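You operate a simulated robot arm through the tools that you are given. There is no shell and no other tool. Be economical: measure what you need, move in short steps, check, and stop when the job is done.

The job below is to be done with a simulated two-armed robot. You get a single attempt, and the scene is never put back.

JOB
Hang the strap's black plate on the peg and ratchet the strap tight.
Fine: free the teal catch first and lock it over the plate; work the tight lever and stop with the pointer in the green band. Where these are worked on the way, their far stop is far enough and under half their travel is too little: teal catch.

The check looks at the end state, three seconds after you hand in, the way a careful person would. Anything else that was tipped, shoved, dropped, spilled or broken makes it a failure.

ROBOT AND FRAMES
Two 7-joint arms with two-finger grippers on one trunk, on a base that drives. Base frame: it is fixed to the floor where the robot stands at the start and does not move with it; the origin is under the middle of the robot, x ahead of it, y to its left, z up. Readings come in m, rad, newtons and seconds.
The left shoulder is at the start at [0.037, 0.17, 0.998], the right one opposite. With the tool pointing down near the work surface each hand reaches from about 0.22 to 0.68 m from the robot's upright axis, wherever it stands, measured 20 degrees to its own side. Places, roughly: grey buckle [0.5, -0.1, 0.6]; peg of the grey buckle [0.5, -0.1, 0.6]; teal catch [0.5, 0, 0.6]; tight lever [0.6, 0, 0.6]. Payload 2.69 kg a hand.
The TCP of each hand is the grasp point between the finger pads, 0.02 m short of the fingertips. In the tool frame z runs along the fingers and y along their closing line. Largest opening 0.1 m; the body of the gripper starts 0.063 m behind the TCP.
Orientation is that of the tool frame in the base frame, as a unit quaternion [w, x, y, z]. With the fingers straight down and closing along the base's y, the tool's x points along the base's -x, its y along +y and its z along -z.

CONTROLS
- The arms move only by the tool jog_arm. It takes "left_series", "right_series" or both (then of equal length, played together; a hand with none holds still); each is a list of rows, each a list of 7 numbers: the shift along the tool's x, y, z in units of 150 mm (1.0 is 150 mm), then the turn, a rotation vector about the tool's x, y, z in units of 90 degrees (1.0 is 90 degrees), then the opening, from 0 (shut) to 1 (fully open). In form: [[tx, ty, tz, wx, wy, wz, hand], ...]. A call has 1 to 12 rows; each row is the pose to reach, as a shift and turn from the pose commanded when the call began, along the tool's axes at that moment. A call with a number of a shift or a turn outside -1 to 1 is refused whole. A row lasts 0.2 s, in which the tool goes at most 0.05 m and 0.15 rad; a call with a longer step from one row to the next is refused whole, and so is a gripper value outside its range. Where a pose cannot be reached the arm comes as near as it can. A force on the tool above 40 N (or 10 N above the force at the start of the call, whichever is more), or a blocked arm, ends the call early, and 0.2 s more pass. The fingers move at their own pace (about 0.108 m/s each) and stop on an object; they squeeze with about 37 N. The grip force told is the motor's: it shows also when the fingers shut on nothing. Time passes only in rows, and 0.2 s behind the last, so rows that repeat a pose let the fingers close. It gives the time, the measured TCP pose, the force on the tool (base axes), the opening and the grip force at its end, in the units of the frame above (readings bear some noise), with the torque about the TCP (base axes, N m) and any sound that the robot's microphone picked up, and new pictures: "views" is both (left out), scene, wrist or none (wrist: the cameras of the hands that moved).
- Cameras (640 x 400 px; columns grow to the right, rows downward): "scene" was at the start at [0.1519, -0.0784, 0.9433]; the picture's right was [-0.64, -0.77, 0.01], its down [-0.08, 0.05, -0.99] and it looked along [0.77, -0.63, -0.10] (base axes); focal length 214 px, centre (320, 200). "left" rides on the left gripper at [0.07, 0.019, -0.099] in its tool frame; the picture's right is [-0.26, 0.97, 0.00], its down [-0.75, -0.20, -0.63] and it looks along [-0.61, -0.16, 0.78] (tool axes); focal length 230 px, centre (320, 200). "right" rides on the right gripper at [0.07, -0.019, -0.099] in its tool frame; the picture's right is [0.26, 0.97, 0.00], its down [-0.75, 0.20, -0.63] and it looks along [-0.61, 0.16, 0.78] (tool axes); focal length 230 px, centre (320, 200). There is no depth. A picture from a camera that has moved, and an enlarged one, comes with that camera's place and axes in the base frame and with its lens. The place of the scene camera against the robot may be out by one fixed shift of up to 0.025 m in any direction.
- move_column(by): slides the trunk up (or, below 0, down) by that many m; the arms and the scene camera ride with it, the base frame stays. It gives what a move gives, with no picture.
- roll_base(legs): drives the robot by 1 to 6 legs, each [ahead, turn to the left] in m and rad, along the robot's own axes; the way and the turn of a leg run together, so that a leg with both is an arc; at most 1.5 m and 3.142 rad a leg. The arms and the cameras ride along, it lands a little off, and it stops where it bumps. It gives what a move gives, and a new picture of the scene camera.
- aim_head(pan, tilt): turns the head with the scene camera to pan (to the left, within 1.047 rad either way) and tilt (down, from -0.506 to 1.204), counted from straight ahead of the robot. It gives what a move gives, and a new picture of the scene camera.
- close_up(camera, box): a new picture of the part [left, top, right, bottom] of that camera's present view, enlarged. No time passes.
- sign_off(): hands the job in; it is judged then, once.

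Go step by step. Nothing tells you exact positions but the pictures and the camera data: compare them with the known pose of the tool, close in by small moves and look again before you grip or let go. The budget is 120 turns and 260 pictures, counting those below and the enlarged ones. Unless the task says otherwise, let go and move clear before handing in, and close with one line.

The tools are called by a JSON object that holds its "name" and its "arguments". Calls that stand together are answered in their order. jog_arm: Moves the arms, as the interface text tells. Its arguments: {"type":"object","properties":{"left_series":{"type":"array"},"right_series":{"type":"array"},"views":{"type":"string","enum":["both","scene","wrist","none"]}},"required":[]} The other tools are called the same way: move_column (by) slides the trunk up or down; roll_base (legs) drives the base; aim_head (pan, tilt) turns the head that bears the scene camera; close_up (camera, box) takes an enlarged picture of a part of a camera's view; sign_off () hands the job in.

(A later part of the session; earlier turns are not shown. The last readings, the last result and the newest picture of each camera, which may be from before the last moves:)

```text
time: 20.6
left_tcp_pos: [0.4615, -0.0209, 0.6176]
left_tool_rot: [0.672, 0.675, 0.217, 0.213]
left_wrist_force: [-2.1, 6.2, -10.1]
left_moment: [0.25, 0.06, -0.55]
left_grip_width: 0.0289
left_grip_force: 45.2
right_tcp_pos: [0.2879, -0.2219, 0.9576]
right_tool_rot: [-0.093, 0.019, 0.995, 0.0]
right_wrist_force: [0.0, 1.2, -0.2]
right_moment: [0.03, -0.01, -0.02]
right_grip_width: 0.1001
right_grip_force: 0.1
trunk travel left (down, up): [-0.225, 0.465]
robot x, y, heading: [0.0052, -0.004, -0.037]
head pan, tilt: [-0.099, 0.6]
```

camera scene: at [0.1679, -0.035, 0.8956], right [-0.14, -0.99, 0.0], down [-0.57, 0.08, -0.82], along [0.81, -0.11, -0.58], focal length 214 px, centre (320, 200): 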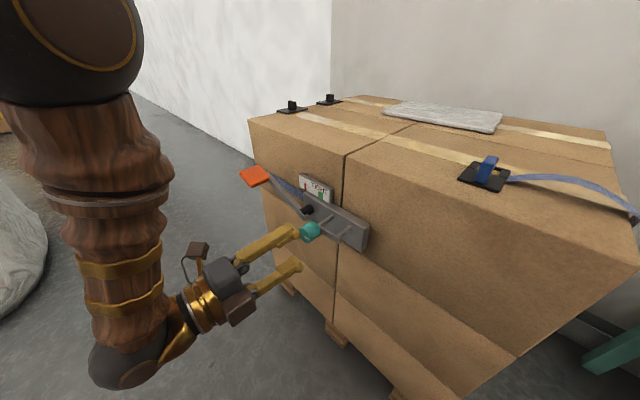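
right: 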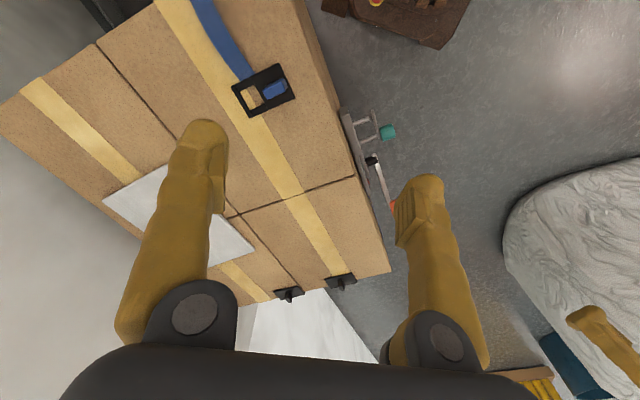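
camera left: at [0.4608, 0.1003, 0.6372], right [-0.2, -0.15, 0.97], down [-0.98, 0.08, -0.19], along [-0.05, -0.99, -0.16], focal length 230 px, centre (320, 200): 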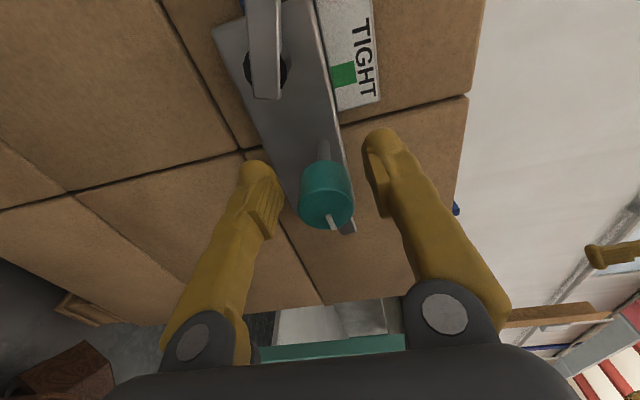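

Gripped but ~12 mm off-centre sideways. I'll open, shift, and close again.

{"name": "jog_arm", "arguments": {"left_series": [[0, 0, 0, 0, 0, 0, 0.5], [0, 0, 0, 0, 0, 0, 0.5], [-0.08, 0, 0.01, 0, 0, 0, 0.5], [-0.08, 0, 0.03, 0, 0, 0, 0.5], [-0.08, 0, 0.03, 0, 0, 0, 0.2], [-0.08, 0, 0.03, 0, 0, 0, 0.2]], "views": "wrist"}}

```text
time: 22.0
left_tcp_pos: [0.4532, -0.0289, 0.6162]
left_tool_rot: [0.671, 0.676, 0.219, 0.211]
left_wrist_force: [-10.7, 13.3, -5.2]
left_moment: [0.04, -0.05, -0.48]
left_grip_width: 0.0308
left_grip_force: 44.8
right_tcp_pos: [0.2866, -0.2208, 0.958]
right_tool_rot: [-0.094, 0.019, 0.995, 0.0]
right_wrist_force: [0.5, 0.4, -0.6]
right_moment: [0.01, 0.0, -0.01]
right_grip_width: 0.0999
right_grip_force: 0.0
trunk travel left (down, up): [-0.225, 0.465]
robot x, y, heading: [0.0025, -0.0019, -0.037]
head pan, tilt: [-0.099, 0.6]
camera left: at [0.4535, 0.0906, 0.6374], right [-0.2, -0.15, 0.97], down [-0.98, 0.08, -0.19], along [-0.05, -0.99, -0.17], focal length 230 px, centre (320, 200)
```

left: 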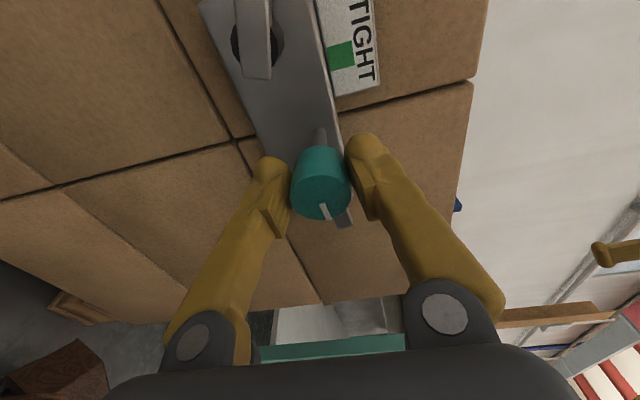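

Well gripped with modest force. Now twist in the negative sense (bar up), in small rows.

{"name": "jog_arm", "arguments": {"left_series": [[0, 0, 0, 0, 0, -0.06, 0.2], [0, 0, 0, 0, 0, -0.12, 0.2], [0, 0, 0, 0, 0, -0.18, 0.2], [0, 0, 0, 0, 0, -0.24, 0.2]], "views": "wrist"}}

{"name": "close_up", "arguments": {"camera": "scene", "box": [270, 180, 390, 260]}}

```text
time: 22.8
left_tcp_pos: [0.4437, -0.0305, 0.6188]
left_tool_rot: [0.686, 0.653, 0.29, 0.139]
left_wrist_force: [18.4, 0.1, -40.1]
left_moment: [0.34, 0.47, 0.9]
left_grip_width: 0.0296
left_grip_force: 44.7
right_tcp_pos: [0.2717, -0.2218, 0.9474]
right_tool_rot: [-0.117, 0.018, 0.993, 0.0]
right_wrist_force: [0.0, -0.2, 0.3]
right_moment: [-0.03, 0.0, 0.01]
right_grip_width: 0.1
right_grip_force: 0.0
trunk travel left (down, up): [-0.225, 0.465]
robot x, y, heading: [0.0024, -0.0014, -0.032]
head pan, tilt: [-0.099, 0.6]
stopped in row 3 (left hand): the force on the tool passed its limit at 40 N (the readings are from after the stop); the commanded pose is now the measured one
camera left: at [0.4457, 0.0917, 0.6253], right [-0.02, -0.04, 1.0], down [-1.0, 0.06, -0.02], along [-0.06, -1.0, -0.04], focal length 230 px, centre (320, 200)
```

left: 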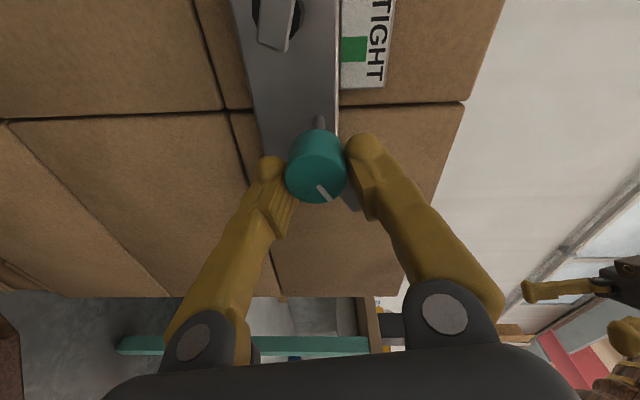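

```text
5.00 times, centred on (330, 220) of scene
camera zoom: at [0.1705, -0.0353, 0.8945], right [-0.14, -0.99, 0.0], down [-0.58, 0.08, -0.81], along [0.81, -0.11, -0.58], focal length 1072 px, centre (270, 100)
```

zoom: 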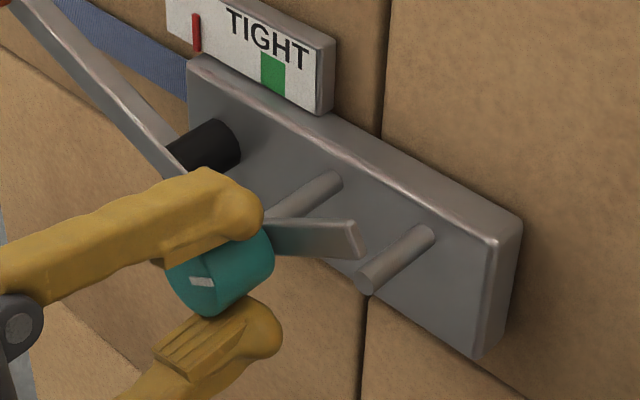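

The catch bar swings up clear of the peg. Unload the force first, then continue twisting.

{"name": "jog_arm", "arguments": {"left_series": [[0.015, -0.03, 0, 0, 0, 0, 0.2], [0.03, -0.06, 0, 0, 0, 0, 0.2]], "views": "none"}}

```text
time: 23.4
left_tcp_pos: [0.4447, -0.0305, 0.6178]
left_tool_rot: [0.696, 0.644, 0.283, 0.141]
left_wrist_force: [-20.1, 33.1, 10.7]
left_moment: [-0.01, -0.14, 0.45]
left_grip_width: 0.03
left_grip_force: 45.1
right_tcp_pos: [0.268, -0.2195, 0.9498]
right_tool_rot: [-0.113, 0.019, 0.993, -0.001]
right_wrist_force: [-0.8, -1.0, -0.3]
right_moment: [-0.01, 0.03, -0.02]
right_grip_width: 0.0999
right_grip_force: 0.0
trunk travel left (down, up): [-0.225, 0.465]
robot x, y, heading: [-0.0002, -0.001, -0.036]
head pan, tilt: [-0.099, 0.6]
```

{"name": "jog_arm", "arguments": {"left_series": [[0, 0.005, -0.03, 0, 0, 0, 0.2], [0, 0.01, -0.05, 0, 0, 0, 0.2]], "views": "none"}}

```text
time: 24.0
left_tcp_pos: [0.4438, -0.0286, 0.6184]
left_tool_rot: [0.695, 0.646, 0.282, 0.139]
left_wrist_force: [19.4, -27.2, 7.4]
left_moment: [-0.08, -0.11, -0.21]
left_grip_width: 0.0302
left_grip_force: 44.8
right_tcp_pos: [0.2701, -0.2229, 0.9486]
right_tool_rot: [-0.114, 0.019, 0.993, 0.001]
right_wrist_force: [0.6, -0.2, 0.0]
right_moment: [-0.02, -0.01, 0.02]
right_grip_width: 0.1
right_grip_force: 0.0
trunk travel left (down, up): [-0.225, 0.465]
robot x, y, heading: [-0.001, 0.0017, -0.037]
head pan, tilt: [-0.099, 0.6]
```

{"name": "jog_arm", "arguments": {"left_series": [[0, 0, 0.025, 0, 0, 0, 0.2], [0, 0, 0.025, 0, 0, -0.05, 0.2], [0, 0, 0.025, 0, 0, -0.1, 0.2], [0, 0, 0.025, 0, 0, -0.15, 0.2]], "views": "none"}}

```text
time: 25.0
left_tcp_pos: [0.4366, -0.0276, 0.6235]
left_tool_rot: [0.706, 0.61, 0.353, 0.068]
left_wrist_force: [16.7, -0.9, -24.2]
left_moment: [0.22, 0.36, 0.65]
left_grip_width: 0.0294
left_grip_force: 44.8
right_tcp_pos: [0.2516, -0.2214, 0.9389]
right_tool_rot: [-0.136, 0.018, 0.991, 0.001]
right_wrist_force: [-0.6, -0.6, 0.1]
right_moment: [0.01, -0.04, 0.0]
right_grip_width: 0.1001
right_grip_force: 0.0
trunk travel left (down, up): [-0.225, 0.465]
robot x, y, heading: [0.0028, -0.0001, -0.032]
head pan, tilt: [-0.099, 0.6]
stopped in row 4 (left hand): the force on the tool passed its limit at 45 N (the readings are from after the stop); the commanded pose is now the measured one
```

{"name": "jog_arm", "arguments": {"left_series": [[0.01, -0.015, 0.005, 0, 0, 0, 0.2], [0.02, -0.03, 0.008, 0, 0, 0, 0.2], [0.02, -0.03, 0.008, 0, 0, -0.04, 0.2], [0.02, -0.03, 0.008, 0, 0, -0.08, 0.2]], "views": "wrist"}}

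{"name": "close_up", "arguments": {"camera": "scene", "box": [270, 180, 390, 260]}}

```text
time: 25.8
left_tcp_pos: [0.4231, -0.0338, 0.63]
left_tool_rot: [0.717, 0.599, 0.354, 0.052]
left_wrist_force: [-12.4, -18.6, 2.4]
left_moment: [-0.12, 0.15, -0.3]
left_grip_width: 0.006
left_grip_force: 29.4
right_tcp_pos: [0.2322, -0.221, 0.9317]
right_tool_rot: [-0.153, 0.018, 0.988, 0.002]
right_wrist_force: [-0.2, -0.2, 0.3]
right_moment: [-0.02, 0.0, 0.01]
right_grip_width: 0.1001
right_grip_force: 0.0
trunk travel left (down, up): [-0.225, 0.465]
robot x, y, heading: [-0.001, 0.0014, -0.034]
head pan, tilt: [-0.099, 0.6]
stopped in row 3 (left hand): the force on the tool passed its limit at 42 N (the readings are from after the stop); the commanded pose is now the measured one
camera left: at [0.4249, 0.0878, 0.6133], right [0.14, 0.14, 0.98], down [-0.99, 0.09, 0.13], along [-0.07, -0.99, 0.15], focal length 230 px, centre (320, 200)
```

left: 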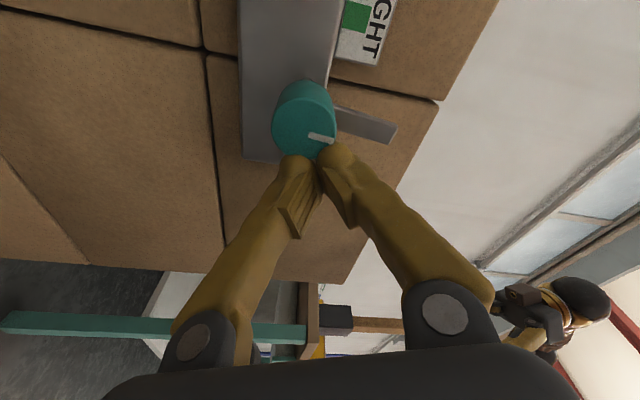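

```text
5.00 times, centred on (330, 220) of scene
camera zoom: at [0.1662, -0.0363, 0.8958], right [-0.14, -0.99, 0.0], down [-0.57, 0.08, -0.82], along [0.81, -0.11, -0.58], focal length 1072 px, centre (270, 100)
```

zoom: 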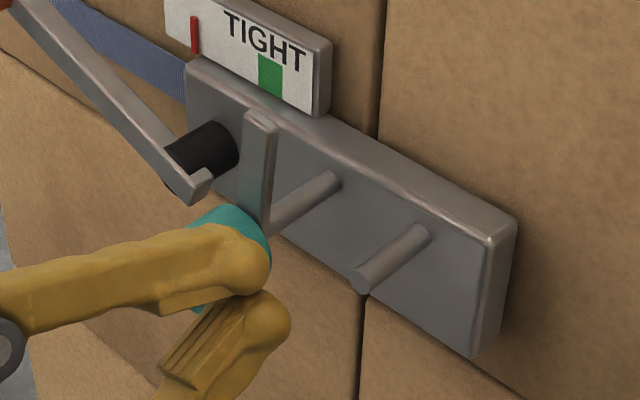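

The catch has swung fully upright, well off the peg. Now back off the left hand, roll it so it closes along the face, and move the right arm out of the way.

{"name": "jog_arm", "arguments": {"left_series": [[0, 0, -0.25, 0, 0, 0, 0.3], [0, 0, -0.5, 0, 0, 0, 0.6], [-0.037, 0.075, -0.6, 0, 0, -0.088, 0.6], [-0.075, 0.15, -0.6, 0, 0, -0.177, 0.6], [-0.11, 0.225, -0.6, 0, 0, -0.265, 0.6], [-0.15, 0.3, -0.6, 0, 0, -0.354, 0.6], [-0.19, 0.375, -0.6, 0, 0, -0.442, 0.6], [-0.22, 0.45, -0.6, 0, 0, -0.53, 0.6], [-0.26, 0.525, -0.6, 0, 0, -0.619, 0.6], [-0.3, 0.6, -0.6, 0, 0, -0.707, 0.6]], "right_series": [[0, -0.1, -0.03, 0, 0, 0, 1], [0, -0.2, -0.06, 0, 0, 0, 1], [0, -0.3, -0.1, 0, 0, 0, 1], [0, -0.4, -0.13, 0, 0, 0, 1], [0, -0.5, -0.16, 0, 0, 0, 1], [0, -0.6, -0.2, 0, 0, 0, 1], [0, -0.7, -0.23, 0, 0, 0, 1], [0, -0.8, -0.26, 0, 0, 0, 1], [0, -0.9, -0.3, 0, 0, 0, 1], [0, -1.0, -0.33, 0, 0, 0, 1]], "views": "both"}}

{"name": "close_up", "arguments": {"camera": "scene", "box": [270, 180, 390, 260]}}

{"name": "close_up", "arguments": {"camera": "scene", "box": [440, 140, 560, 220]}}

```text
time: 28.0
left_tcp_pos: [0.3721, 0.0456, 0.7277]
left_tool_rot: [0.637, 0.321, 0.617, -0.332]
left_wrist_force: [-0.3, 0.0, 0.3]
left_moment: [-0.01, 0.05, 0.0]
left_grip_width: 0.0603
left_grip_force: 0.0
right_tcp_pos: [0.2443, -0.3708, 0.9897]
right_tool_rot: [-0.133, 0.018, 0.991, -0.001]
right_wrist_force: [0.0, -0.6, 0.1]
right_moment: [0.03, -0.03, 0.0]
right_grip_width: 0.0999
right_grip_force: 0.1
trunk travel left (down, up): [-0.225, 0.465]
robot x, y, heading: [0.0019, 0.0006, -0.038]
head pan, tilt: [-0.099, 0.6]
camera scene: at [0.1677, -0.035, 0.8956], right [-0.14, -0.99, 0.0], down [-0.57, 0.08, -0.82], along [0.81, -0.11, -0.58], focal length 214 px, centre (320, 200)
camera right: at [0.203, -0.388, 1.1026], right [-0.21, 0.97, 0.06], down [0.9, 0.17, 0.41], along [0.39, 0.14, -0.91], focal length 230 px, centre (320, 200)
camera left: at [0.3315, 0.1347, 0.6548], right [0.79, 0.56, 0.26], down [-0.54, 0.42, 0.73], along [0.3, -0.71, 0.64], focal length 230 px, centre (320, 200)
```

scene: 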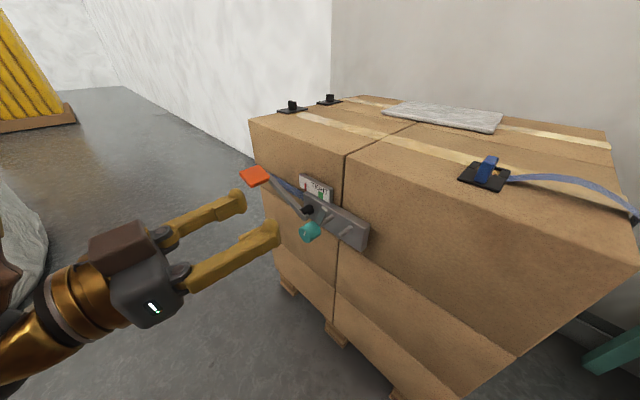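
right: 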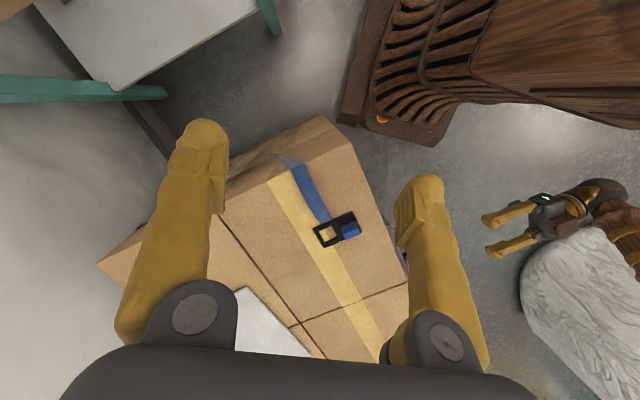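
left: 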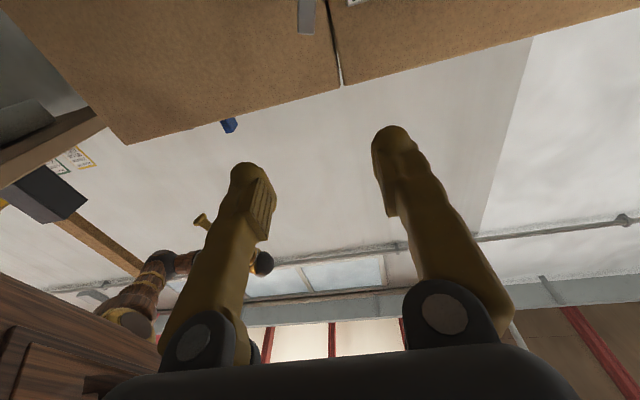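

```text
5.00 times, centred on (330, 220) of scene
camera zoom: at [0.1677, -0.035, 0.8956], right [-0.14, -0.99, 0.0], down [-0.57, 0.08, -0.82], along [0.81, -0.11, -0.58], focal length 1072 px, centre (270, 100)
```

zoom: 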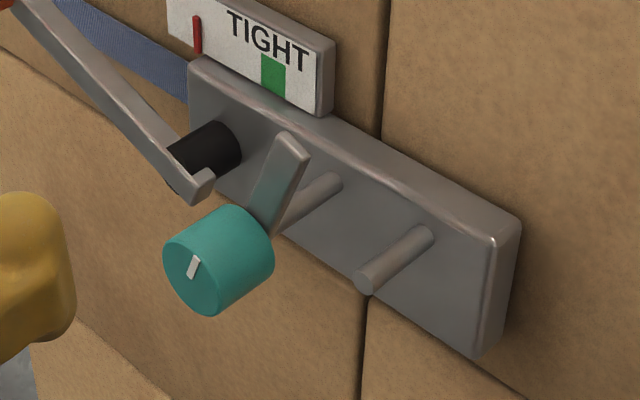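

```text
5.00 times, centred on (500, 180) of scene
camera zoom: at [0.1677, -0.035, 0.8956], right [-0.14, -0.99, 0.0], down [-0.57, 0.08, -0.82], along [0.81, -0.11, -0.58], focal length 1072 px, centre (-580, 300)
```

zoom: 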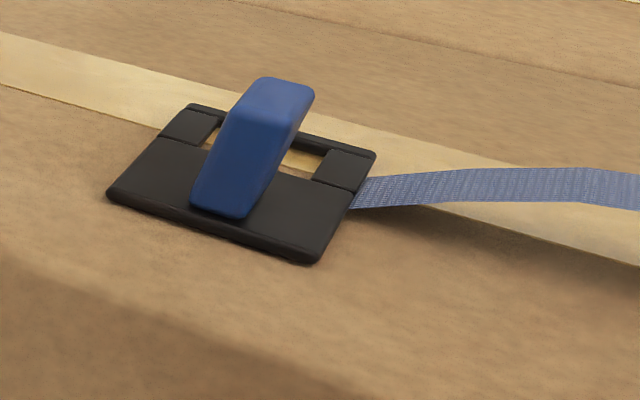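

The catch leans slightly back from upright. I'll nudge its bar further left toward its far stop with closed fingers so the plate has room.

{"name": "jog_arm", "arguments": {"left_series": [[0.17, -0.08, 0.1, 0, 0, 0, 0], [0.34, -0.08, 0.2, 0, 0, 0, 0], [0.51, -0.08, 0.3, 0, 0, 0, 0], [0.51, -0.08, 0.55, 0, 0, 0, 0], [0.51, -0.08, 0.72, 0, 0, 0, 0], [0.51, -0.08, 0.72, 0, 0, 0, 0]], "views": "wrist"}}

{"name": "close_up", "arguments": {"camera": "scene", "box": [270, 180, 390, 260]}}

```text
time: 29.4
left_tcp_pos: [0.4274, -0.0504, 0.6555]
left_tool_rot: [0.638, 0.321, 0.616, -0.332]
left_wrist_force: [0.3, -0.5, 0.4]
left_moment: [-0.01, 0.0, -0.01]
left_grip_width: 0.0001
left_grip_force: 29.6
right_tcp_pos: [0.2448, -0.371, 0.9886]
right_tool_rot: [-0.133, 0.017, 0.991, 0.0]
right_wrist_force: [0.2, -0.2, -0.7]
right_moment: [0.0, 0.01, 0.03]
right_grip_width: 0.1001
right_grip_force: 0.0
trunk travel left (down, up): [-0.225, 0.465]
robot x, y, heading: [0.0018, 0.0018, -0.036]
head pan, tilt: [-0.099, 0.6]
camera left: at [0.3866, 0.0388, 0.5825], right [0.79, 0.56, 0.26], down [-0.54, 0.42, 0.73], along [0.3, -0.71, 0.64], focal length 230 px, centre (320, 200)
```

left: 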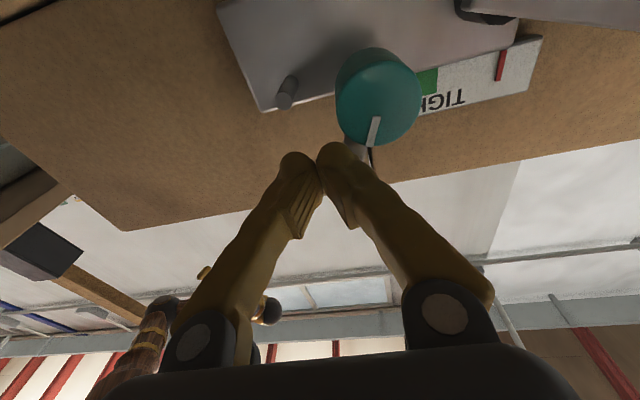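

```text
5.00 times, centred on (330, 220) of scene
camera zoom: at [0.1677, -0.035, 0.8956], right [-0.14, -0.99, 0.0], down [-0.57, 0.08, -0.82], along [0.81, -0.11, -0.58], focal length 1072 px, centre (270, 100)
```

zoom: 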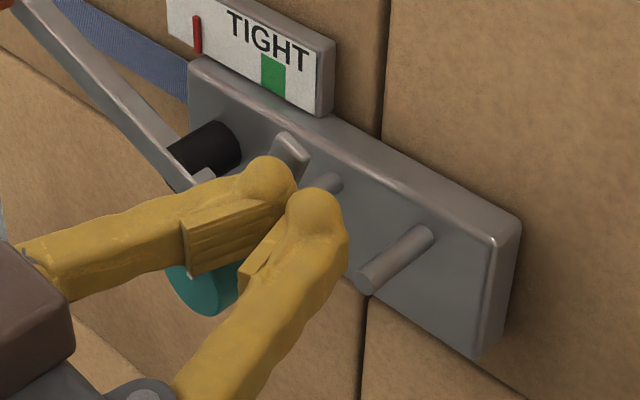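

Tips are still ~1 cm short of the bar. Shift right a bit, advance, then sweep left.

{"name": "jog_arm", "arguments": {"left_series": [[0, -0.07, 0, 0, 0, 0, 0], [0, -0.07, 0.16, 0, 0, 0, 0], [0, 0.0, 0.16, 0, 0, 0, 0], [0, 0.06, 0.16, 0, 0, 0, 0], [0, 0.12, 0.16, 0, 0, 0, 0], [0, 0.16, 0.16, 0, 0, 0, 0]], "views": "none"}}

{"name": "close_up", "arguments": {"camera": "scene", "box": [270, 180, 390, 260]}}

{"name": "close_up", "arguments": {"camera": "left", "box": [200, 0, 480, 180]}}

```text
time: 30.7
left_tcp_pos: [0.4397, -0.0648, 0.6594]
left_tool_rot: [0.638, 0.325, 0.611, -0.337]
left_wrist_force: [0.4, -0.8, -0.2]
left_moment: [-0.04, 0.02, -0.02]
left_grip_width: 0.0002
left_grip_force: 28.9
right_tcp_pos: [0.2292, -0.3695, 0.9806]
right_tool_rot: [-0.153, 0.017, 0.988, 0.0]
right_wrist_force: [1.0, -0.4, 0.3]
right_moment: [0.03, 0.06, 0.01]
right_grip_width: 0.0999
right_grip_force: 0.1
trunk travel left (down, up): [-0.225, 0.465]
robot x, y, heading: [0.0024, 0.0021, -0.038]
head pan, tilt: [-0.099, 0.6]
stopped in row 6 (left hand): the force on the tool passed its limit at 46 N (the readings are from after the stop); the commanded pose is now the measured one
```

```text
5.00 times, centred on (330, 220) of scene
camera zoom: at [0.1682, -0.0355, 0.8954], right [-0.14, -0.99, 0.0], down [-0.57, 0.08, -0.81], along [0.81, -0.11, -0.58], focal length 1072 px, centre (270, 100)
```

zoom: 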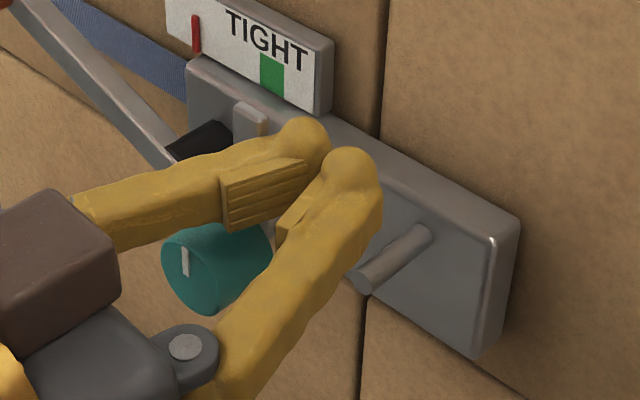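

```text
2.22 times, centred on (340, 90) of left
camera zoom: at [0.4008, 0.0251, 0.5875], right [0.79, 0.55, 0.26], down [-0.54, 0.43, 0.72], along [0.28, -0.71, 0.64], focal length 511 px, centre (276, 444)
```

zoom: 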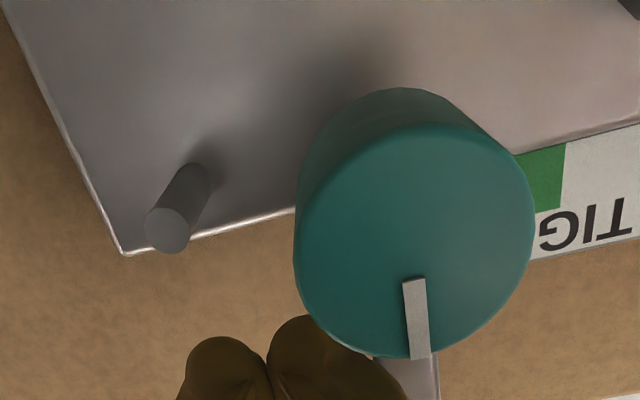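

The catch is now upright at its far stop. Retreat, rise, and then bring the left hand over the blue tab pointing down.

{"name": "jog_arm", "arguments": {"left_series": [[0, 0, -0.3, 0, 0, 0, 0], [0, 0, -0.6, 0, 0, 0, 0.3], [-0.25, -0.08, -0.65, 0, 0, 0, 0.6], [-0.5, -0.15, -0.65, 0, 0, 0, 0.6], [-0.75, -0.23, -0.65, 0, 0, 0, 0.6], [-1.0, -0.3, -0.65, 0, 0, 0, 0.6]], "views": "none"}}

{"name": "jog_arm", "arguments": {"left_series": [[-0.03, -0.06, 0.13, 0, 0.083, 0, 0.6], [-0.07, -0.12, 0.26, 0, 0.167, 0, 0.6], [-0.1, -0.18, 0.4, 0, 0.25, 0, 0.6], [-0.13, -0.24, 0.53, 0, 0.333, 0, 0.6], [-0.17, -0.3, 0.66, 0, 0.417, 0, 0.6], [-0.2, -0.36, 0.8, 0, 0.5, 0, 0.6], [-0.24, -0.42, 0.93, 0, 0.583, 0, 0.6], [-0.27, -0.48, 1.0, 0, 0.667, 0, 0.6], [-0.3, -0.54, 1.0, 0, 0.75, 0, 0.6], [-0.33, -0.6, 1.0, 0, 0.833, 0, 0.6], [-0.37, -0.66, 1.0, 0, 0.917, 0, 0.6], [-0.4, -0.7, 1.0, 0, 1.0, 0, 0.6]], "views": "both"}}

```text
time: 32.1
left_tcp_pos: [0.3414, -0.0042, 0.8081]
left_tool_rot: [0.637, 0.327, 0.61, -0.339]
left_wrist_force: [-0.5, -0.7, 0.5]
left_moment: [0.0, -0.01, -0.01]
left_grip_width: 0.06
left_grip_force: 0.1
right_tcp_pos: [0.2287, -0.3697, 0.9808]
right_tool_rot: [-0.152, 0.018, 0.988, 0.0]
right_wrist_force: [0.7, -0.3, -0.1]
right_moment: [0.0, 0.02, 0.01]
right_grip_width: 0.0999
right_grip_force: 0.1
trunk travel left (down, up): [-0.225, 0.465]
robot x, y, heading: [-0.0008, 0.0003, -0.034]
head pan, tilt: [-0.099, 0.6]
```

```text
time: 34.9
left_tcp_pos: [0.3424, -0.1792, 0.9174]
left_tool_rot: [0.057, 0.447, 0.892, -0.024]
left_wrist_force: [-0.2, -0.2, 1.1]
left_moment: [0.05, -0.07, 0.02]
left_grip_width: 0.06
left_grip_force: 0.0
right_tcp_pos: [0.2114, -0.3702, 0.9737]
right_tool_rot: [-0.17, 0.016, 0.985, 0.0]
right_wrist_force: [-1.5, -0.3, 0.6]
right_moment: [0.01, -0.06, -0.01]
right_grip_width: 0.1
right_grip_force: 0.0
trunk travel left (down, up): [-0.225, 0.465]
robot x, y, heading: [-0.0021, 0.0024, -0.036]
head pan, tilt: [-0.099, 0.6]
stopped in row 12 (left hand): the arm was blocked; the commanded pose is now the measured one
camera scene: at [0.1654, -0.0358, 0.896], right [-0.14, -0.99, 0.0], down [-0.57, 0.08, -0.82], along [0.81, -0.11, -0.58], focal length 214 px, centre (320, 200)
camera left: at [0.3086, -0.1035, 1.0079], right [0.93, 0.37, 0.04], down [0.23, -0.66, 0.72], along [0.29, -0.66, -0.7], focal length 230 px, centre (320, 200)
```

scene: 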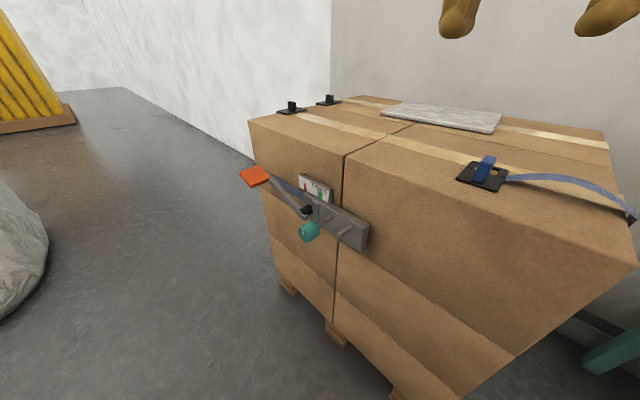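
left: 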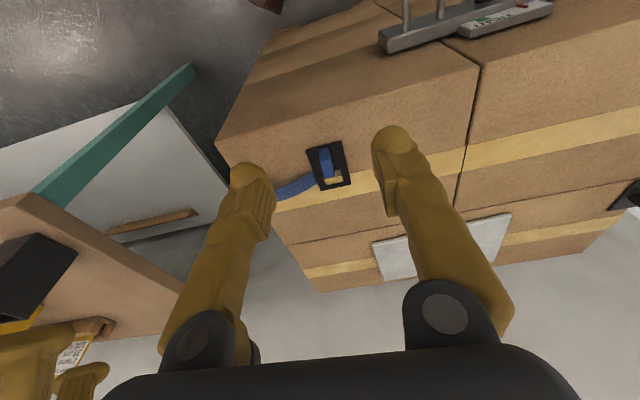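

The hand is nearly pointing straight down near the plate; the last row got blocked. Zoom on the plate from the left wrist camera.

{"name": "close_up", "arguments": {"camera": "left", "box": [270, 110, 390, 210]}}

```text
4.00 times, centred on (330, 160) of left
camera zoom: at [0.3086, -0.1035, 1.0079], right [0.93, 0.37, 0.04], down [0.23, -0.66, 0.72], along [0.29, -0.66, -0.7], focal length 920 px, centre (280, 360)
```

zoom: 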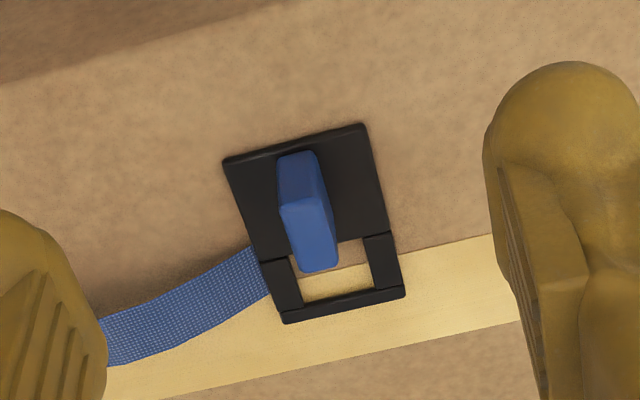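

Plate measured: ~0.048 × 0.085 m, tab centre ≈ (0.395, -0.2745), top z ≈ 0.765, window centre 0.042 m behind the tab. Move to hover above the tab with pitch corrected, keeping the right arm farther away.

{"name": "jog_arm", "arguments": {"left_series": [[-0.16, -0.025, 0.1, 0, 0.02, 0, 0.45], [-0.32, -0.05, 0.25, 0, 0.04, 0, 0.45], [-0.48, -0.075, 0.45, 0, 0.06, 0, 0.45], [-0.64, -0.1, 0.66, 0, 0.079, 0, 0.45], [-0.64, -0.1, 0.66, 0, 0.079, 0, 0.45]], "right_series": [[0, -0.2, -0.1, 0, 0, 0, 1], [0, -0.4, -0.2, 0, 0, 0, 1], [0, -0.6, -0.3, 0, 0, 0, 1], [0, -0.8, -0.4, 0, 0, 0, 1], [0, -0.8, -0.4, 0, 0, 0, 1]], "views": "wrist"}}

{"name": "close_up", "arguments": {"camera": "scene", "box": [400, 60, 600, 210]}}

```text
time: 35.5
left_tcp_pos: [0.3907, -0.1995, 1.0077]
left_tool_rot: [0.152, 0.42, 0.895, 0.003]
left_wrist_force: [-1.5, -0.9, 0.5]
left_moment: [0.04, -0.06, 0.04]
left_grip_width: 0.0452
left_grip_force: 0.0
right_tcp_pos: [0.2315, -0.3949, 0.9845]
right_tool_rot: [-0.163, 0.017, 0.986, 0.008]
right_wrist_force: [-1.0, -0.1, 0.4]
right_moment: [0.02, -0.09, 0.02]
right_grip_width: 0.1
right_grip_force: 0.0
right hand out of reach, approached as far as the arm can: row 1, 2
trunk travel left (down, up): [-0.225, 0.465]
robot x, y, heading: [-0.0038, -0.003, -0.036]
head pan, tilt: [-0.099, 0.6]
stopped in row 2 (left hand): the arm was blocked; the commanded pose is now the measured one
camera right: at [0.1977, -0.4141, 1.0993], right [-0.21, 0.97, 0.09], down [0.92, 0.16, 0.36], along [0.33, 0.16, -0.93], focal length 230 px, centre (320, 200)
camera left: at [0.3359, -0.1237, 1.0856], right [0.88, 0.43, 0.2], down [0.13, -0.62, 0.78], along [0.46, -0.66, -0.6], focal length 230 px, centre (320, 200)
```

right: 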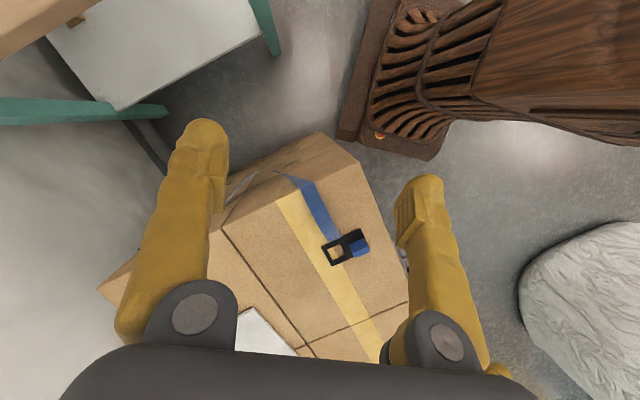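
left: 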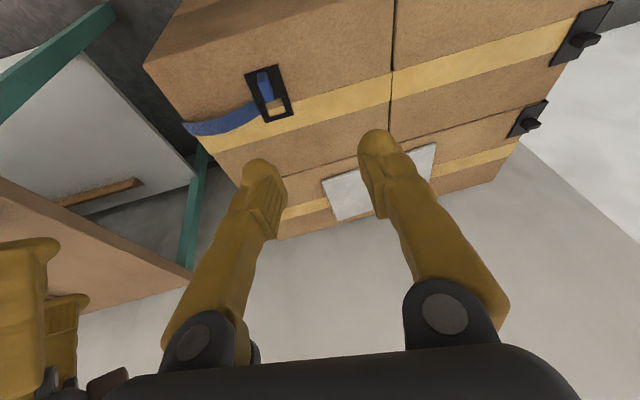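

```text
2.67 times, centred on (500, 135) of scene
camera zoom: at [0.1655, -0.0358, 0.896], right [-0.14, -0.99, 0.0], down [-0.57, 0.08, -0.82], along [0.81, -0.11, -0.58], focal length 572 px, centre (-160, 373)
```

zoom: 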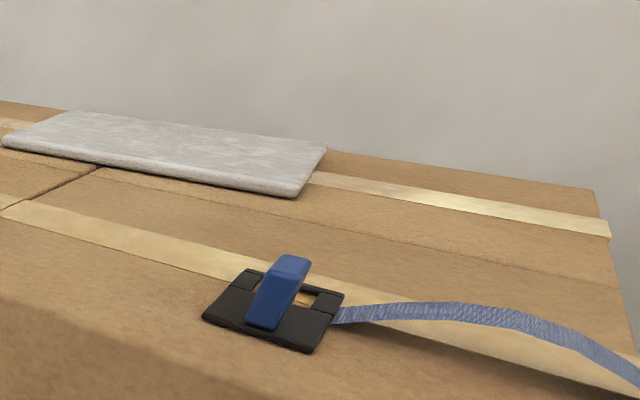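

The left arm is self-blocked here because the workspace is too far to the right. The base is right against the pallet corner, so I'll back up 0.12 m and turn right 0.6 rad to face the work better.

{"name": "roll_base", "arguments": {"legs": [[-0.12, 0]]}}

```text
time: 36.6
left_tcp_pos: [0.2826, -0.1887, 1.0191]
left_tool_rot: [0.167, 0.419, 0.893, 0.006]
left_wrist_force: [2.1, 3.4, 0.4]
left_moment: [-0.17, 0.13, -0.08]
left_grip_width: 0.045
left_grip_force: 0.1
right_tcp_pos: [0.1378, -0.3709, 0.9747]
right_tool_rot: [-0.174, 0.018, 0.985, 0.009]
right_wrist_force: [-0.2, 0.1, -0.6]
right_moment: [0.02, 0.04, -0.02]
right_grip_width: 0.0998
right_grip_force: 0.0
trunk travel left (down, up): [-0.225, 0.465]
robot x, y, heading: [-0.081, 0.0041, -0.033]
head pan, tilt: [-0.099, 0.6]
stopped in leg 1: the robot was blocked; the commanded pose is now the measured one
camera scene: at [0.0877, -0.026, 0.8957], right [-0.13, -0.99, 0.01], down [-0.58, 0.07, -0.81], along [0.81, -0.11, -0.58], focal length 214 px, centre (320, 200)
```

scene: 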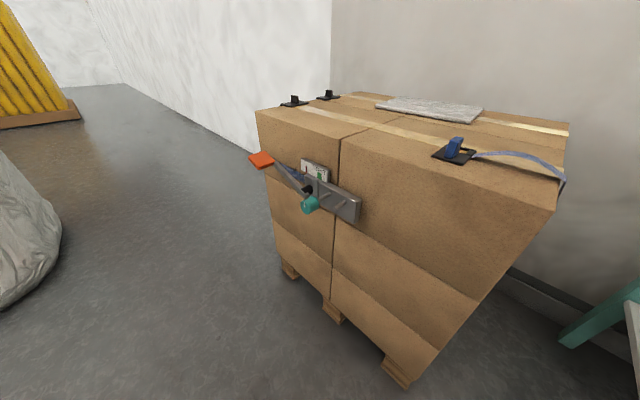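

{"name": "roll_base", "arguments": {"legs": [[0, -0.3]]}}

```text
time: 37.3
left_tcp_pos: [0.2433, -0.1977, 1.0307]
left_tool_rot: [0.183, 0.423, 0.887, 0.018]
left_wrist_force: [-0.7, -0.4, 0.2]
left_moment: [0.02, -0.08, 0.01]
left_grip_width: 0.0448
left_grip_force: 0.0
right_tcp_pos: [0.1103, -0.3655, 0.9603]
right_tool_rot: [-0.177, 0.023, 0.983, 0.037]
right_wrist_force: [-1.0, 0.5, -0.2]
right_moment: [0.03, -0.09, -0.05]
right_grip_width: 0.0997
right_grip_force: 0.0
trunk travel left (down, up): [-0.225, 0.465]
robot x, y, heading: [-0.0827, 0.0052, -0.04]
head pan, tilt: [-0.099, 0.6]
stopped in leg 1: the robot was blocked; the commanded pose is now the measured one
camera scene: at [0.0824, -0.033, 0.8963], right [-0.14, -0.99, 0.0], down [-0.57, 0.08, -0.82], along [0.81, -0.11, -0.58], focal length 214 px, centre (320, 200)
```

scene: 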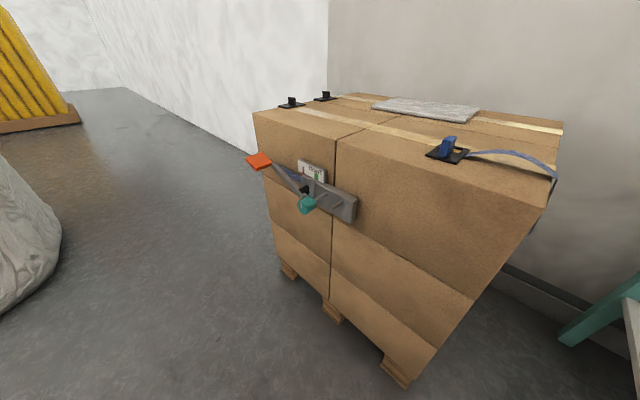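

Still blocked. I'll look left and right with the head to see what is near the base.

{"name": "aim_head", "arguments": {"pan": 1.04, "tilt": 0.4}}

{"name": "aim_head", "arguments": {"pan": -1.04, "tilt": 0.4}}

```text
time: 38.7
left_tcp_pos: [0.248, -0.1962, 1.0292]
left_tool_rot: [0.181, 0.423, 0.888, 0.016]
left_wrist_force: [-0.3, -0.2, -0.3]
left_moment: [-0.01, 0.01, -0.01]
left_grip_width: 0.0449
left_grip_force: 0.0
right_tcp_pos: [0.1137, -0.3648, 0.9603]
right_tool_rot: [-0.178, 0.024, 0.983, 0.036]
right_wrist_force: [-0.6, -0.5, -1.0]
right_moment: [0.0, -0.02, 0.03]
right_grip_width: 0.1003
right_grip_force: 0.1
trunk travel left (down, up): [-0.225, 0.465]
robot x, y, heading: [-0.081, 0.0027, -0.037]
head pan, tilt: [1.04, 0.4]
camera scene: at [0.0489, 0.0578, 0.9145], right [0.84, -0.54, -0.01], down [-0.23, -0.33, -0.92], along [0.49, 0.78, -0.4], focal length 214 px, centre (320, 200)
```

scene: 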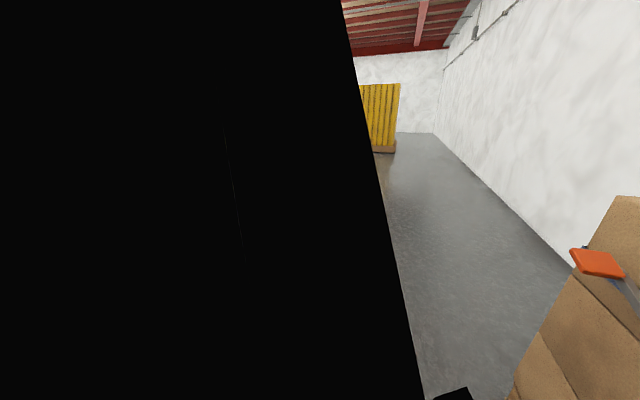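

```text
time: 40.7
left_tcp_pos: [0.2485, -0.1958, 1.0294]
left_tool_rot: [0.18, 0.422, 0.888, 0.016]
left_wrist_force: [-0.6, 0.2, -0.6]
left_moment: [0.01, 0.01, -0.02]
left_grip_width: 0.0449
left_grip_force: 0.2
right_tcp_pos: [0.115, -0.3637, 0.9611]
right_tool_rot: [-0.178, 0.024, 0.983, 0.036]
right_wrist_force: [-0.6, -0.5, -0.2]
right_moment: [0.02, 0.02, 0.01]
right_grip_width: 0.0999
right_grip_force: 0.1
trunk travel left (down, up): [-0.225, 0.465]
robot x, y, heading: [-0.0797, 0.0036, -0.037]
head pan, tilt: [-1.04, 0.4]
camera scene: at [0.0428, -0.1019, 0.9145], right [-0.88, -0.47, 0.01], down [-0.2, 0.34, -0.92], along [0.43, -0.81, -0.4], focal length 214 px, centre (320, 200)
```

scene: 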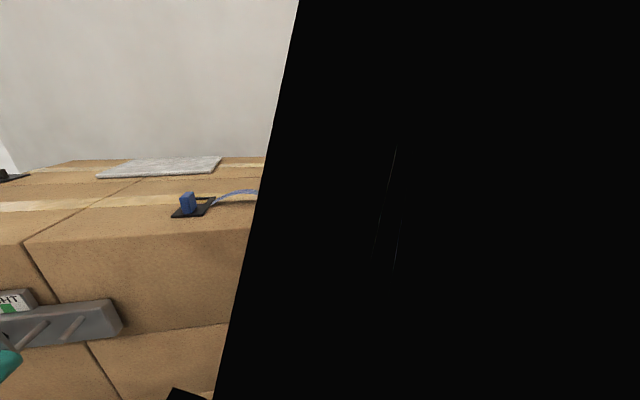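

The head can't see past the shoulders. Plan: loosen the left arm to its own side, then drive a forward-left arc and turn right, so the robot stands squarely in front of the ratchet face.

{"name": "jog_arm", "arguments": {"left_series": [[0.17, 0.14, -0.03, 0, 0, 0, 0.45], [0.33, 0.28, -0.06, 0, 0, 0, 0.45], [0.5, 0.42, -0.08, 0, 0, 0, 0.45], [0.67, 0.57, -0.11, 0, 0, 0, 0.45], [0.83, 0.7, -0.14, 0, 0, 0, 0.45], [1.0, 0.86, -0.16, 0, 0, 0, 0.45]], "views": "none"}}

{"name": "aim_head", "arguments": {"pan": 0.0, "tilt": 0.6}}

{"name": "roll_base", "arguments": {"legs": [[0.12, 0.4]]}}

```text
time: 42.1
left_tcp_pos: [0.2511, 0.0056, 1.0246]
left_tool_rot: [0.177, 0.423, 0.888, 0.014]
left_wrist_force: [0.2, 0.5, -0.2]
left_moment: [0.0, 0.0, 0.01]
left_grip_width: 0.0448
left_grip_force: 0.1
right_tcp_pos: [0.1147, -0.3641, 0.9612]
right_tool_rot: [-0.178, 0.024, 0.983, 0.035]
right_wrist_force: [-0.2, -0.6, -1.1]
right_moment: [0.02, -0.02, 0.02]
right_grip_width: 0.1
right_grip_force: 0.0
trunk travel left (down, up): [-0.225, 0.465]
robot x, y, heading: [-0.0801, 0.002, -0.039]
head pan, tilt: [-1.04, 0.4]
```

```text
time: 43.4
left_tcp_pos: [0.2522, 0.0051, 1.0246]
left_tool_rot: [0.178, 0.422, 0.889, 0.016]
left_wrist_force: [0.2, 0.3, 0.5]
left_moment: [-0.02, 0.01, -0.01]
left_grip_width: 0.045
left_grip_force: 0.1
right_tcp_pos: [0.1142, -0.3642, 0.9611]
right_tool_rot: [-0.178, 0.025, 0.983, 0.036]
right_wrist_force: [0.5, -0.2, 0.3]
right_moment: [0.02, 0.01, 0.02]
right_grip_width: 0.1002
right_grip_force: 0.2
trunk travel left (down, up): [-0.225, 0.465]
robot x, y, heading: [-0.0782, 0.0036, -0.039]
head pan, tilt: [0.0, 0.6]
camera scene: at [0.087, -0.0236, 0.8956], right [-0.04, -1.0, 0.0], down [-0.58, 0.02, -0.82], along [0.81, -0.03, -0.58], focal length 214 px, centre (320, 200)
```

scene: 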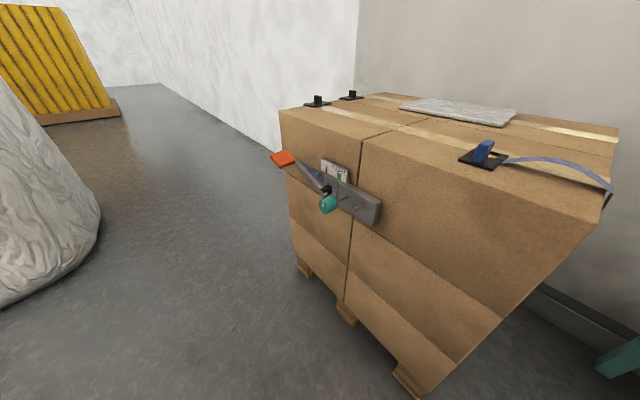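

```text
time: 45.0
left_tcp_pos: [0.3431, 0.1574, 1.0251]
left_tool_rot: [0.171, 0.235, 0.955, 0.05]
left_wrist_force: [0.6, 0.0, -0.3]
left_moment: [-0.01, 0.02, -0.02]
left_grip_width: 0.045
left_grip_force: 0.1
right_tcp_pos: [0.3642, -0.2362, 0.9669]
right_tool_rot: [-0.171, -0.179, 0.969, -0.016]
right_wrist_force: [0.0, -0.2, -0.1]
right_moment: [0.0, -0.02, 0.03]
right_grip_width: 0.1
right_grip_force: 0.1
trunk travel left (down, up): [-0.225, 0.465]
robot x, y, heading: [0.0399, 0.0187, 0.365]
head pan, tilt: [0.0, 0.6]
camera scene: at [0.1949, 0.064, 0.8955], right [0.36, -0.93, 0.0], down [-0.54, -0.21, -0.82], along [0.76, 0.29, -0.58], focal length 214 px, centre (320, 200)
```

scene: 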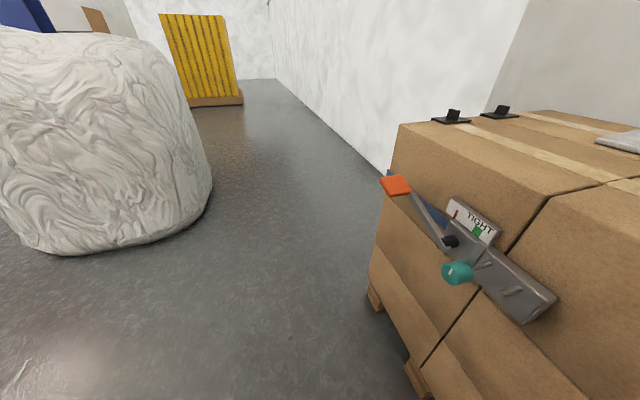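

That moved freely. Now continue: turn left, drive to about (0.17, 0.30), then turn right to face the ratchet.

{"name": "roll_base", "arguments": {"legs": [[0, 0.77], [0.31, 0]]}}

{"name": "roll_base", "arguments": {"legs": [[0, -1.0]]}}

```text
time: 49.2
left_tcp_pos: [0.293, 0.5978, 1.0289]
left_tool_rot: [0.144, -0.136, 0.973, 0.116]
left_wrist_force: [1.1, 0.6, 0.2]
left_moment: [0.0, 0.01, -0.02]
left_grip_width: 0.0451
left_grip_force: 0.1
right_tcp_pos: [0.5779, 0.3349, 0.9664]
right_tool_rot: [-0.149, -0.525, 0.834, -0.076]
right_wrist_force: [0.5, 0.0, 0.4]
right_moment: [0.02, 0.03, 0.0]
right_grip_width: 0.1
right_grip_force: 0.1
trunk travel left (down, up): [-0.225, 0.465]
robot x, y, heading: [0.1731, 0.3065, 1.124]
head pan, tilt: [0.0, 0.6]
camera scene: at [0.2407, 0.4402, 0.8955], right [0.9, -0.44, 0.0], down [-0.25, -0.52, -0.82], along [0.36, 0.73, -0.58], focal length 214 px, centre (320, 200)
```

scene: 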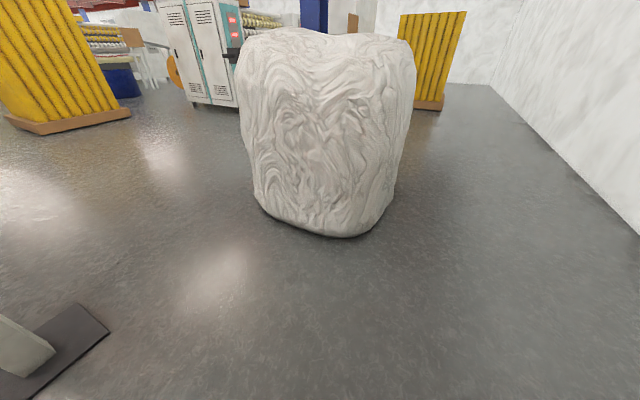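

```text
time: 52.2
left_tcp_pos: [0.4669, 0.3562, 1.0327]
left_tool_rot: [0.188, 0.349, 0.918, 0.036]
left_wrist_force: [-0.3, -0.3, 0.3]
left_moment: [0.0, 0.0, 0.01]
left_grip_width: 0.0447
left_grip_force: 0.0
right_tcp_pos: [0.4043, -0.0149, 0.9651]
right_tool_rot: [-0.161, -0.061, 0.985, 0.002]
right_wrist_force: [0.1, 0.3, 0.0]
right_moment: [-0.03, 0.01, -0.02]
right_grip_width: 0.0999
right_grip_force: 0.0
trunk travel left (down, up): [-0.225, 0.465]
robot x, y, heading: [0.1665, 0.308, 0.12]
head pan, tilt: [0.0, 0.6]
camera scene: at [0.336, 0.3068, 0.8956], right [0.12, -0.99, 0.0], down [-0.57, -0.07, -0.82], along [0.81, 0.1, -0.58], focal length 214 px, centre (320, 200)
```

scene: 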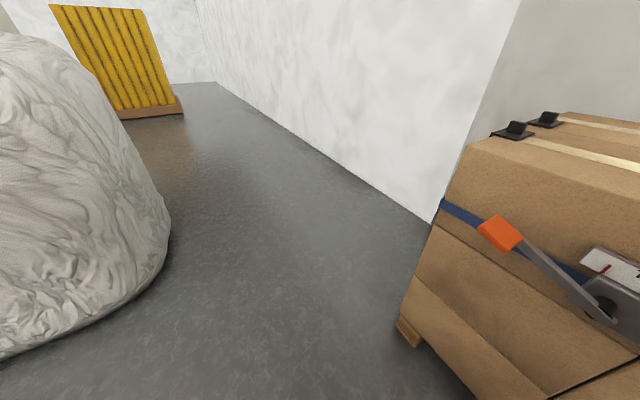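

{"name": "roll_base", "arguments": {"legs": [[0, -0.55]]}}

{"name": "roll_base", "arguments": {"legs": [[0, -0.53]]}}

```text
time: 54.1
left_tcp_pos: [0.4342, 0.1993, 1.0362]
left_tool_rot: [0.198, 0.585, 0.787, -0.014]
left_wrist_force: [0.3, -0.4, -0.4]
left_moment: [-0.05, 0.01, -0.01]
left_grip_width: 0.0449
left_grip_force: 0.1
right_tcp_pos: [0.1952, -0.0796, 0.9656]
right_tool_rot: [-0.148, 0.209, 0.966, 0.043]
right_wrist_force: [0.4, -0.3, 0.2]
right_moment: [-0.02, 0.0, -0.01]
right_grip_width: 0.1002
right_grip_force: 0.0
trunk travel left (down, up): [-0.225, 0.465]
robot x, y, heading: [0.1706, 0.3044, -0.431]
head pan, tilt: [0.0, 0.6]
camera scene: at [0.322, 0.2148, 0.8956], right [-0.42, -0.91, 0.0], down [-0.53, 0.24, -0.82], along [0.74, -0.34, -0.58], focal length 214 px, centre (320, 200)
```

scene: 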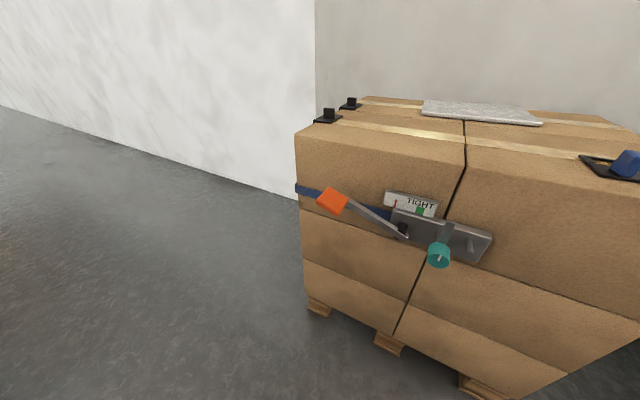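

```text
time: 56.0
left_tcp_pos: [0.3358, 0.0932, 1.0407]
left_tool_rot: [0.196, 0.768, 0.606, -0.065]
left_wrist_force: [-0.4, 0.2, 0.1]
left_moment: [-0.01, 0.01, 0.0]
left_grip_width: 0.045
left_grip_force: 0.0
right_tcp_pos: [-0.0035, -0.0276, 0.9651]
right_tool_rot: [-0.126, 0.454, 0.879, 0.075]
right_wrist_force: [0.3, 0.3, 0.3]
right_moment: [-0.01, 0.0, -0.01]
right_grip_width: 0.1
right_grip_force: 0.1
trunk travel left (down, up): [-0.225, 0.465]
robot x, y, heading: [0.1673, 0.3057, -0.954]
head pan, tilt: [0.0, 0.6]
camera scene: at [0.2654, 0.1463, 0.8956], right [-0.82, -0.58, 0.0], down [-0.33, 0.47, -0.82], along [0.47, -0.67, -0.58], focal length 214 px, centre (320, 200)
```

scene: 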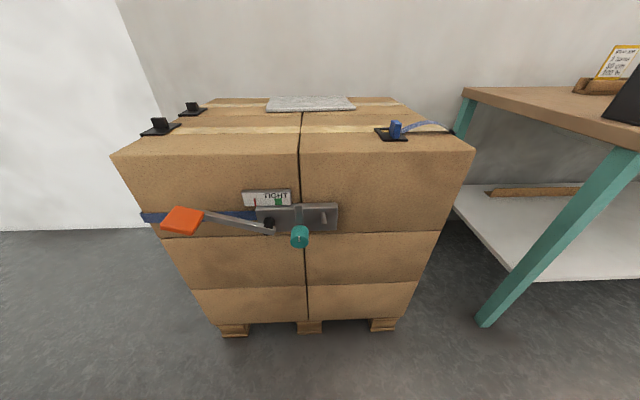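

Now the robot stands squarely in front of the box. The right hand will pick the plate: I'll bring it toward the tab in stages and move the left hand aside.

{"name": "jog_arm", "arguments": {"left_series": [[0.16, 0.15, -0.02, 0, 0, 0, 0.5], [0.33, 0.3, -0.05, 0, 0, 0, 0.5], [0.5, 0.45, -0.07, 0, 0, 0, 0.5], [0.66, 0.6, -0.09, 0, 0, 0, 0.5], [0.82, 0.75, -0.12, 0, 0, 0, 0.5], [0.98, 0.89, -0.14, 0, 0, 0, 0.5]], "right_series": [[-0.16, 0.06, 0, 0, -0.05, 0, 0.8], [-0.33, 0.13, 0, 0, -0.09, 0, 0.6], [-0.5, 0.2, 0, 0, -0.14, 0, 0.45], [-0.66, 0.26, 0, 0, -0.187, 0, 0.45], [-0.83, 0.33, 0, 0, -0.187, 0, 0.45], [-1.0, 0.4, 0, 0, -0.187, 0, 0.45]], "views": "none"}}

```text
time: 57.5
left_tcp_pos: [0.4891, 0.224, 1.0437]
left_tool_rot: [0.203, 0.768, 0.604, -0.066]
left_wrist_force: [-0.9, 0.3, 0.1]
left_moment: [0.01, -0.02, 0.01]
left_grip_width: 0.0501
left_grip_force: 0.0
right_tcp_pos: [0.12, -0.0987, 0.9292]
right_tool_rot: [0.013, 0.46, 0.888, 0.003]
right_wrist_force: [1.0, -0.2, 0.0]
right_moment: [-0.02, 0.05, 0.03]
right_grip_width: 0.0452
right_grip_force: 0.1
trunk travel left (down, up): [-0.225, 0.465]
robot x, y, heading: [0.1704, 0.3079, -0.959]
head pan, tilt: [0.0, 0.6]
```

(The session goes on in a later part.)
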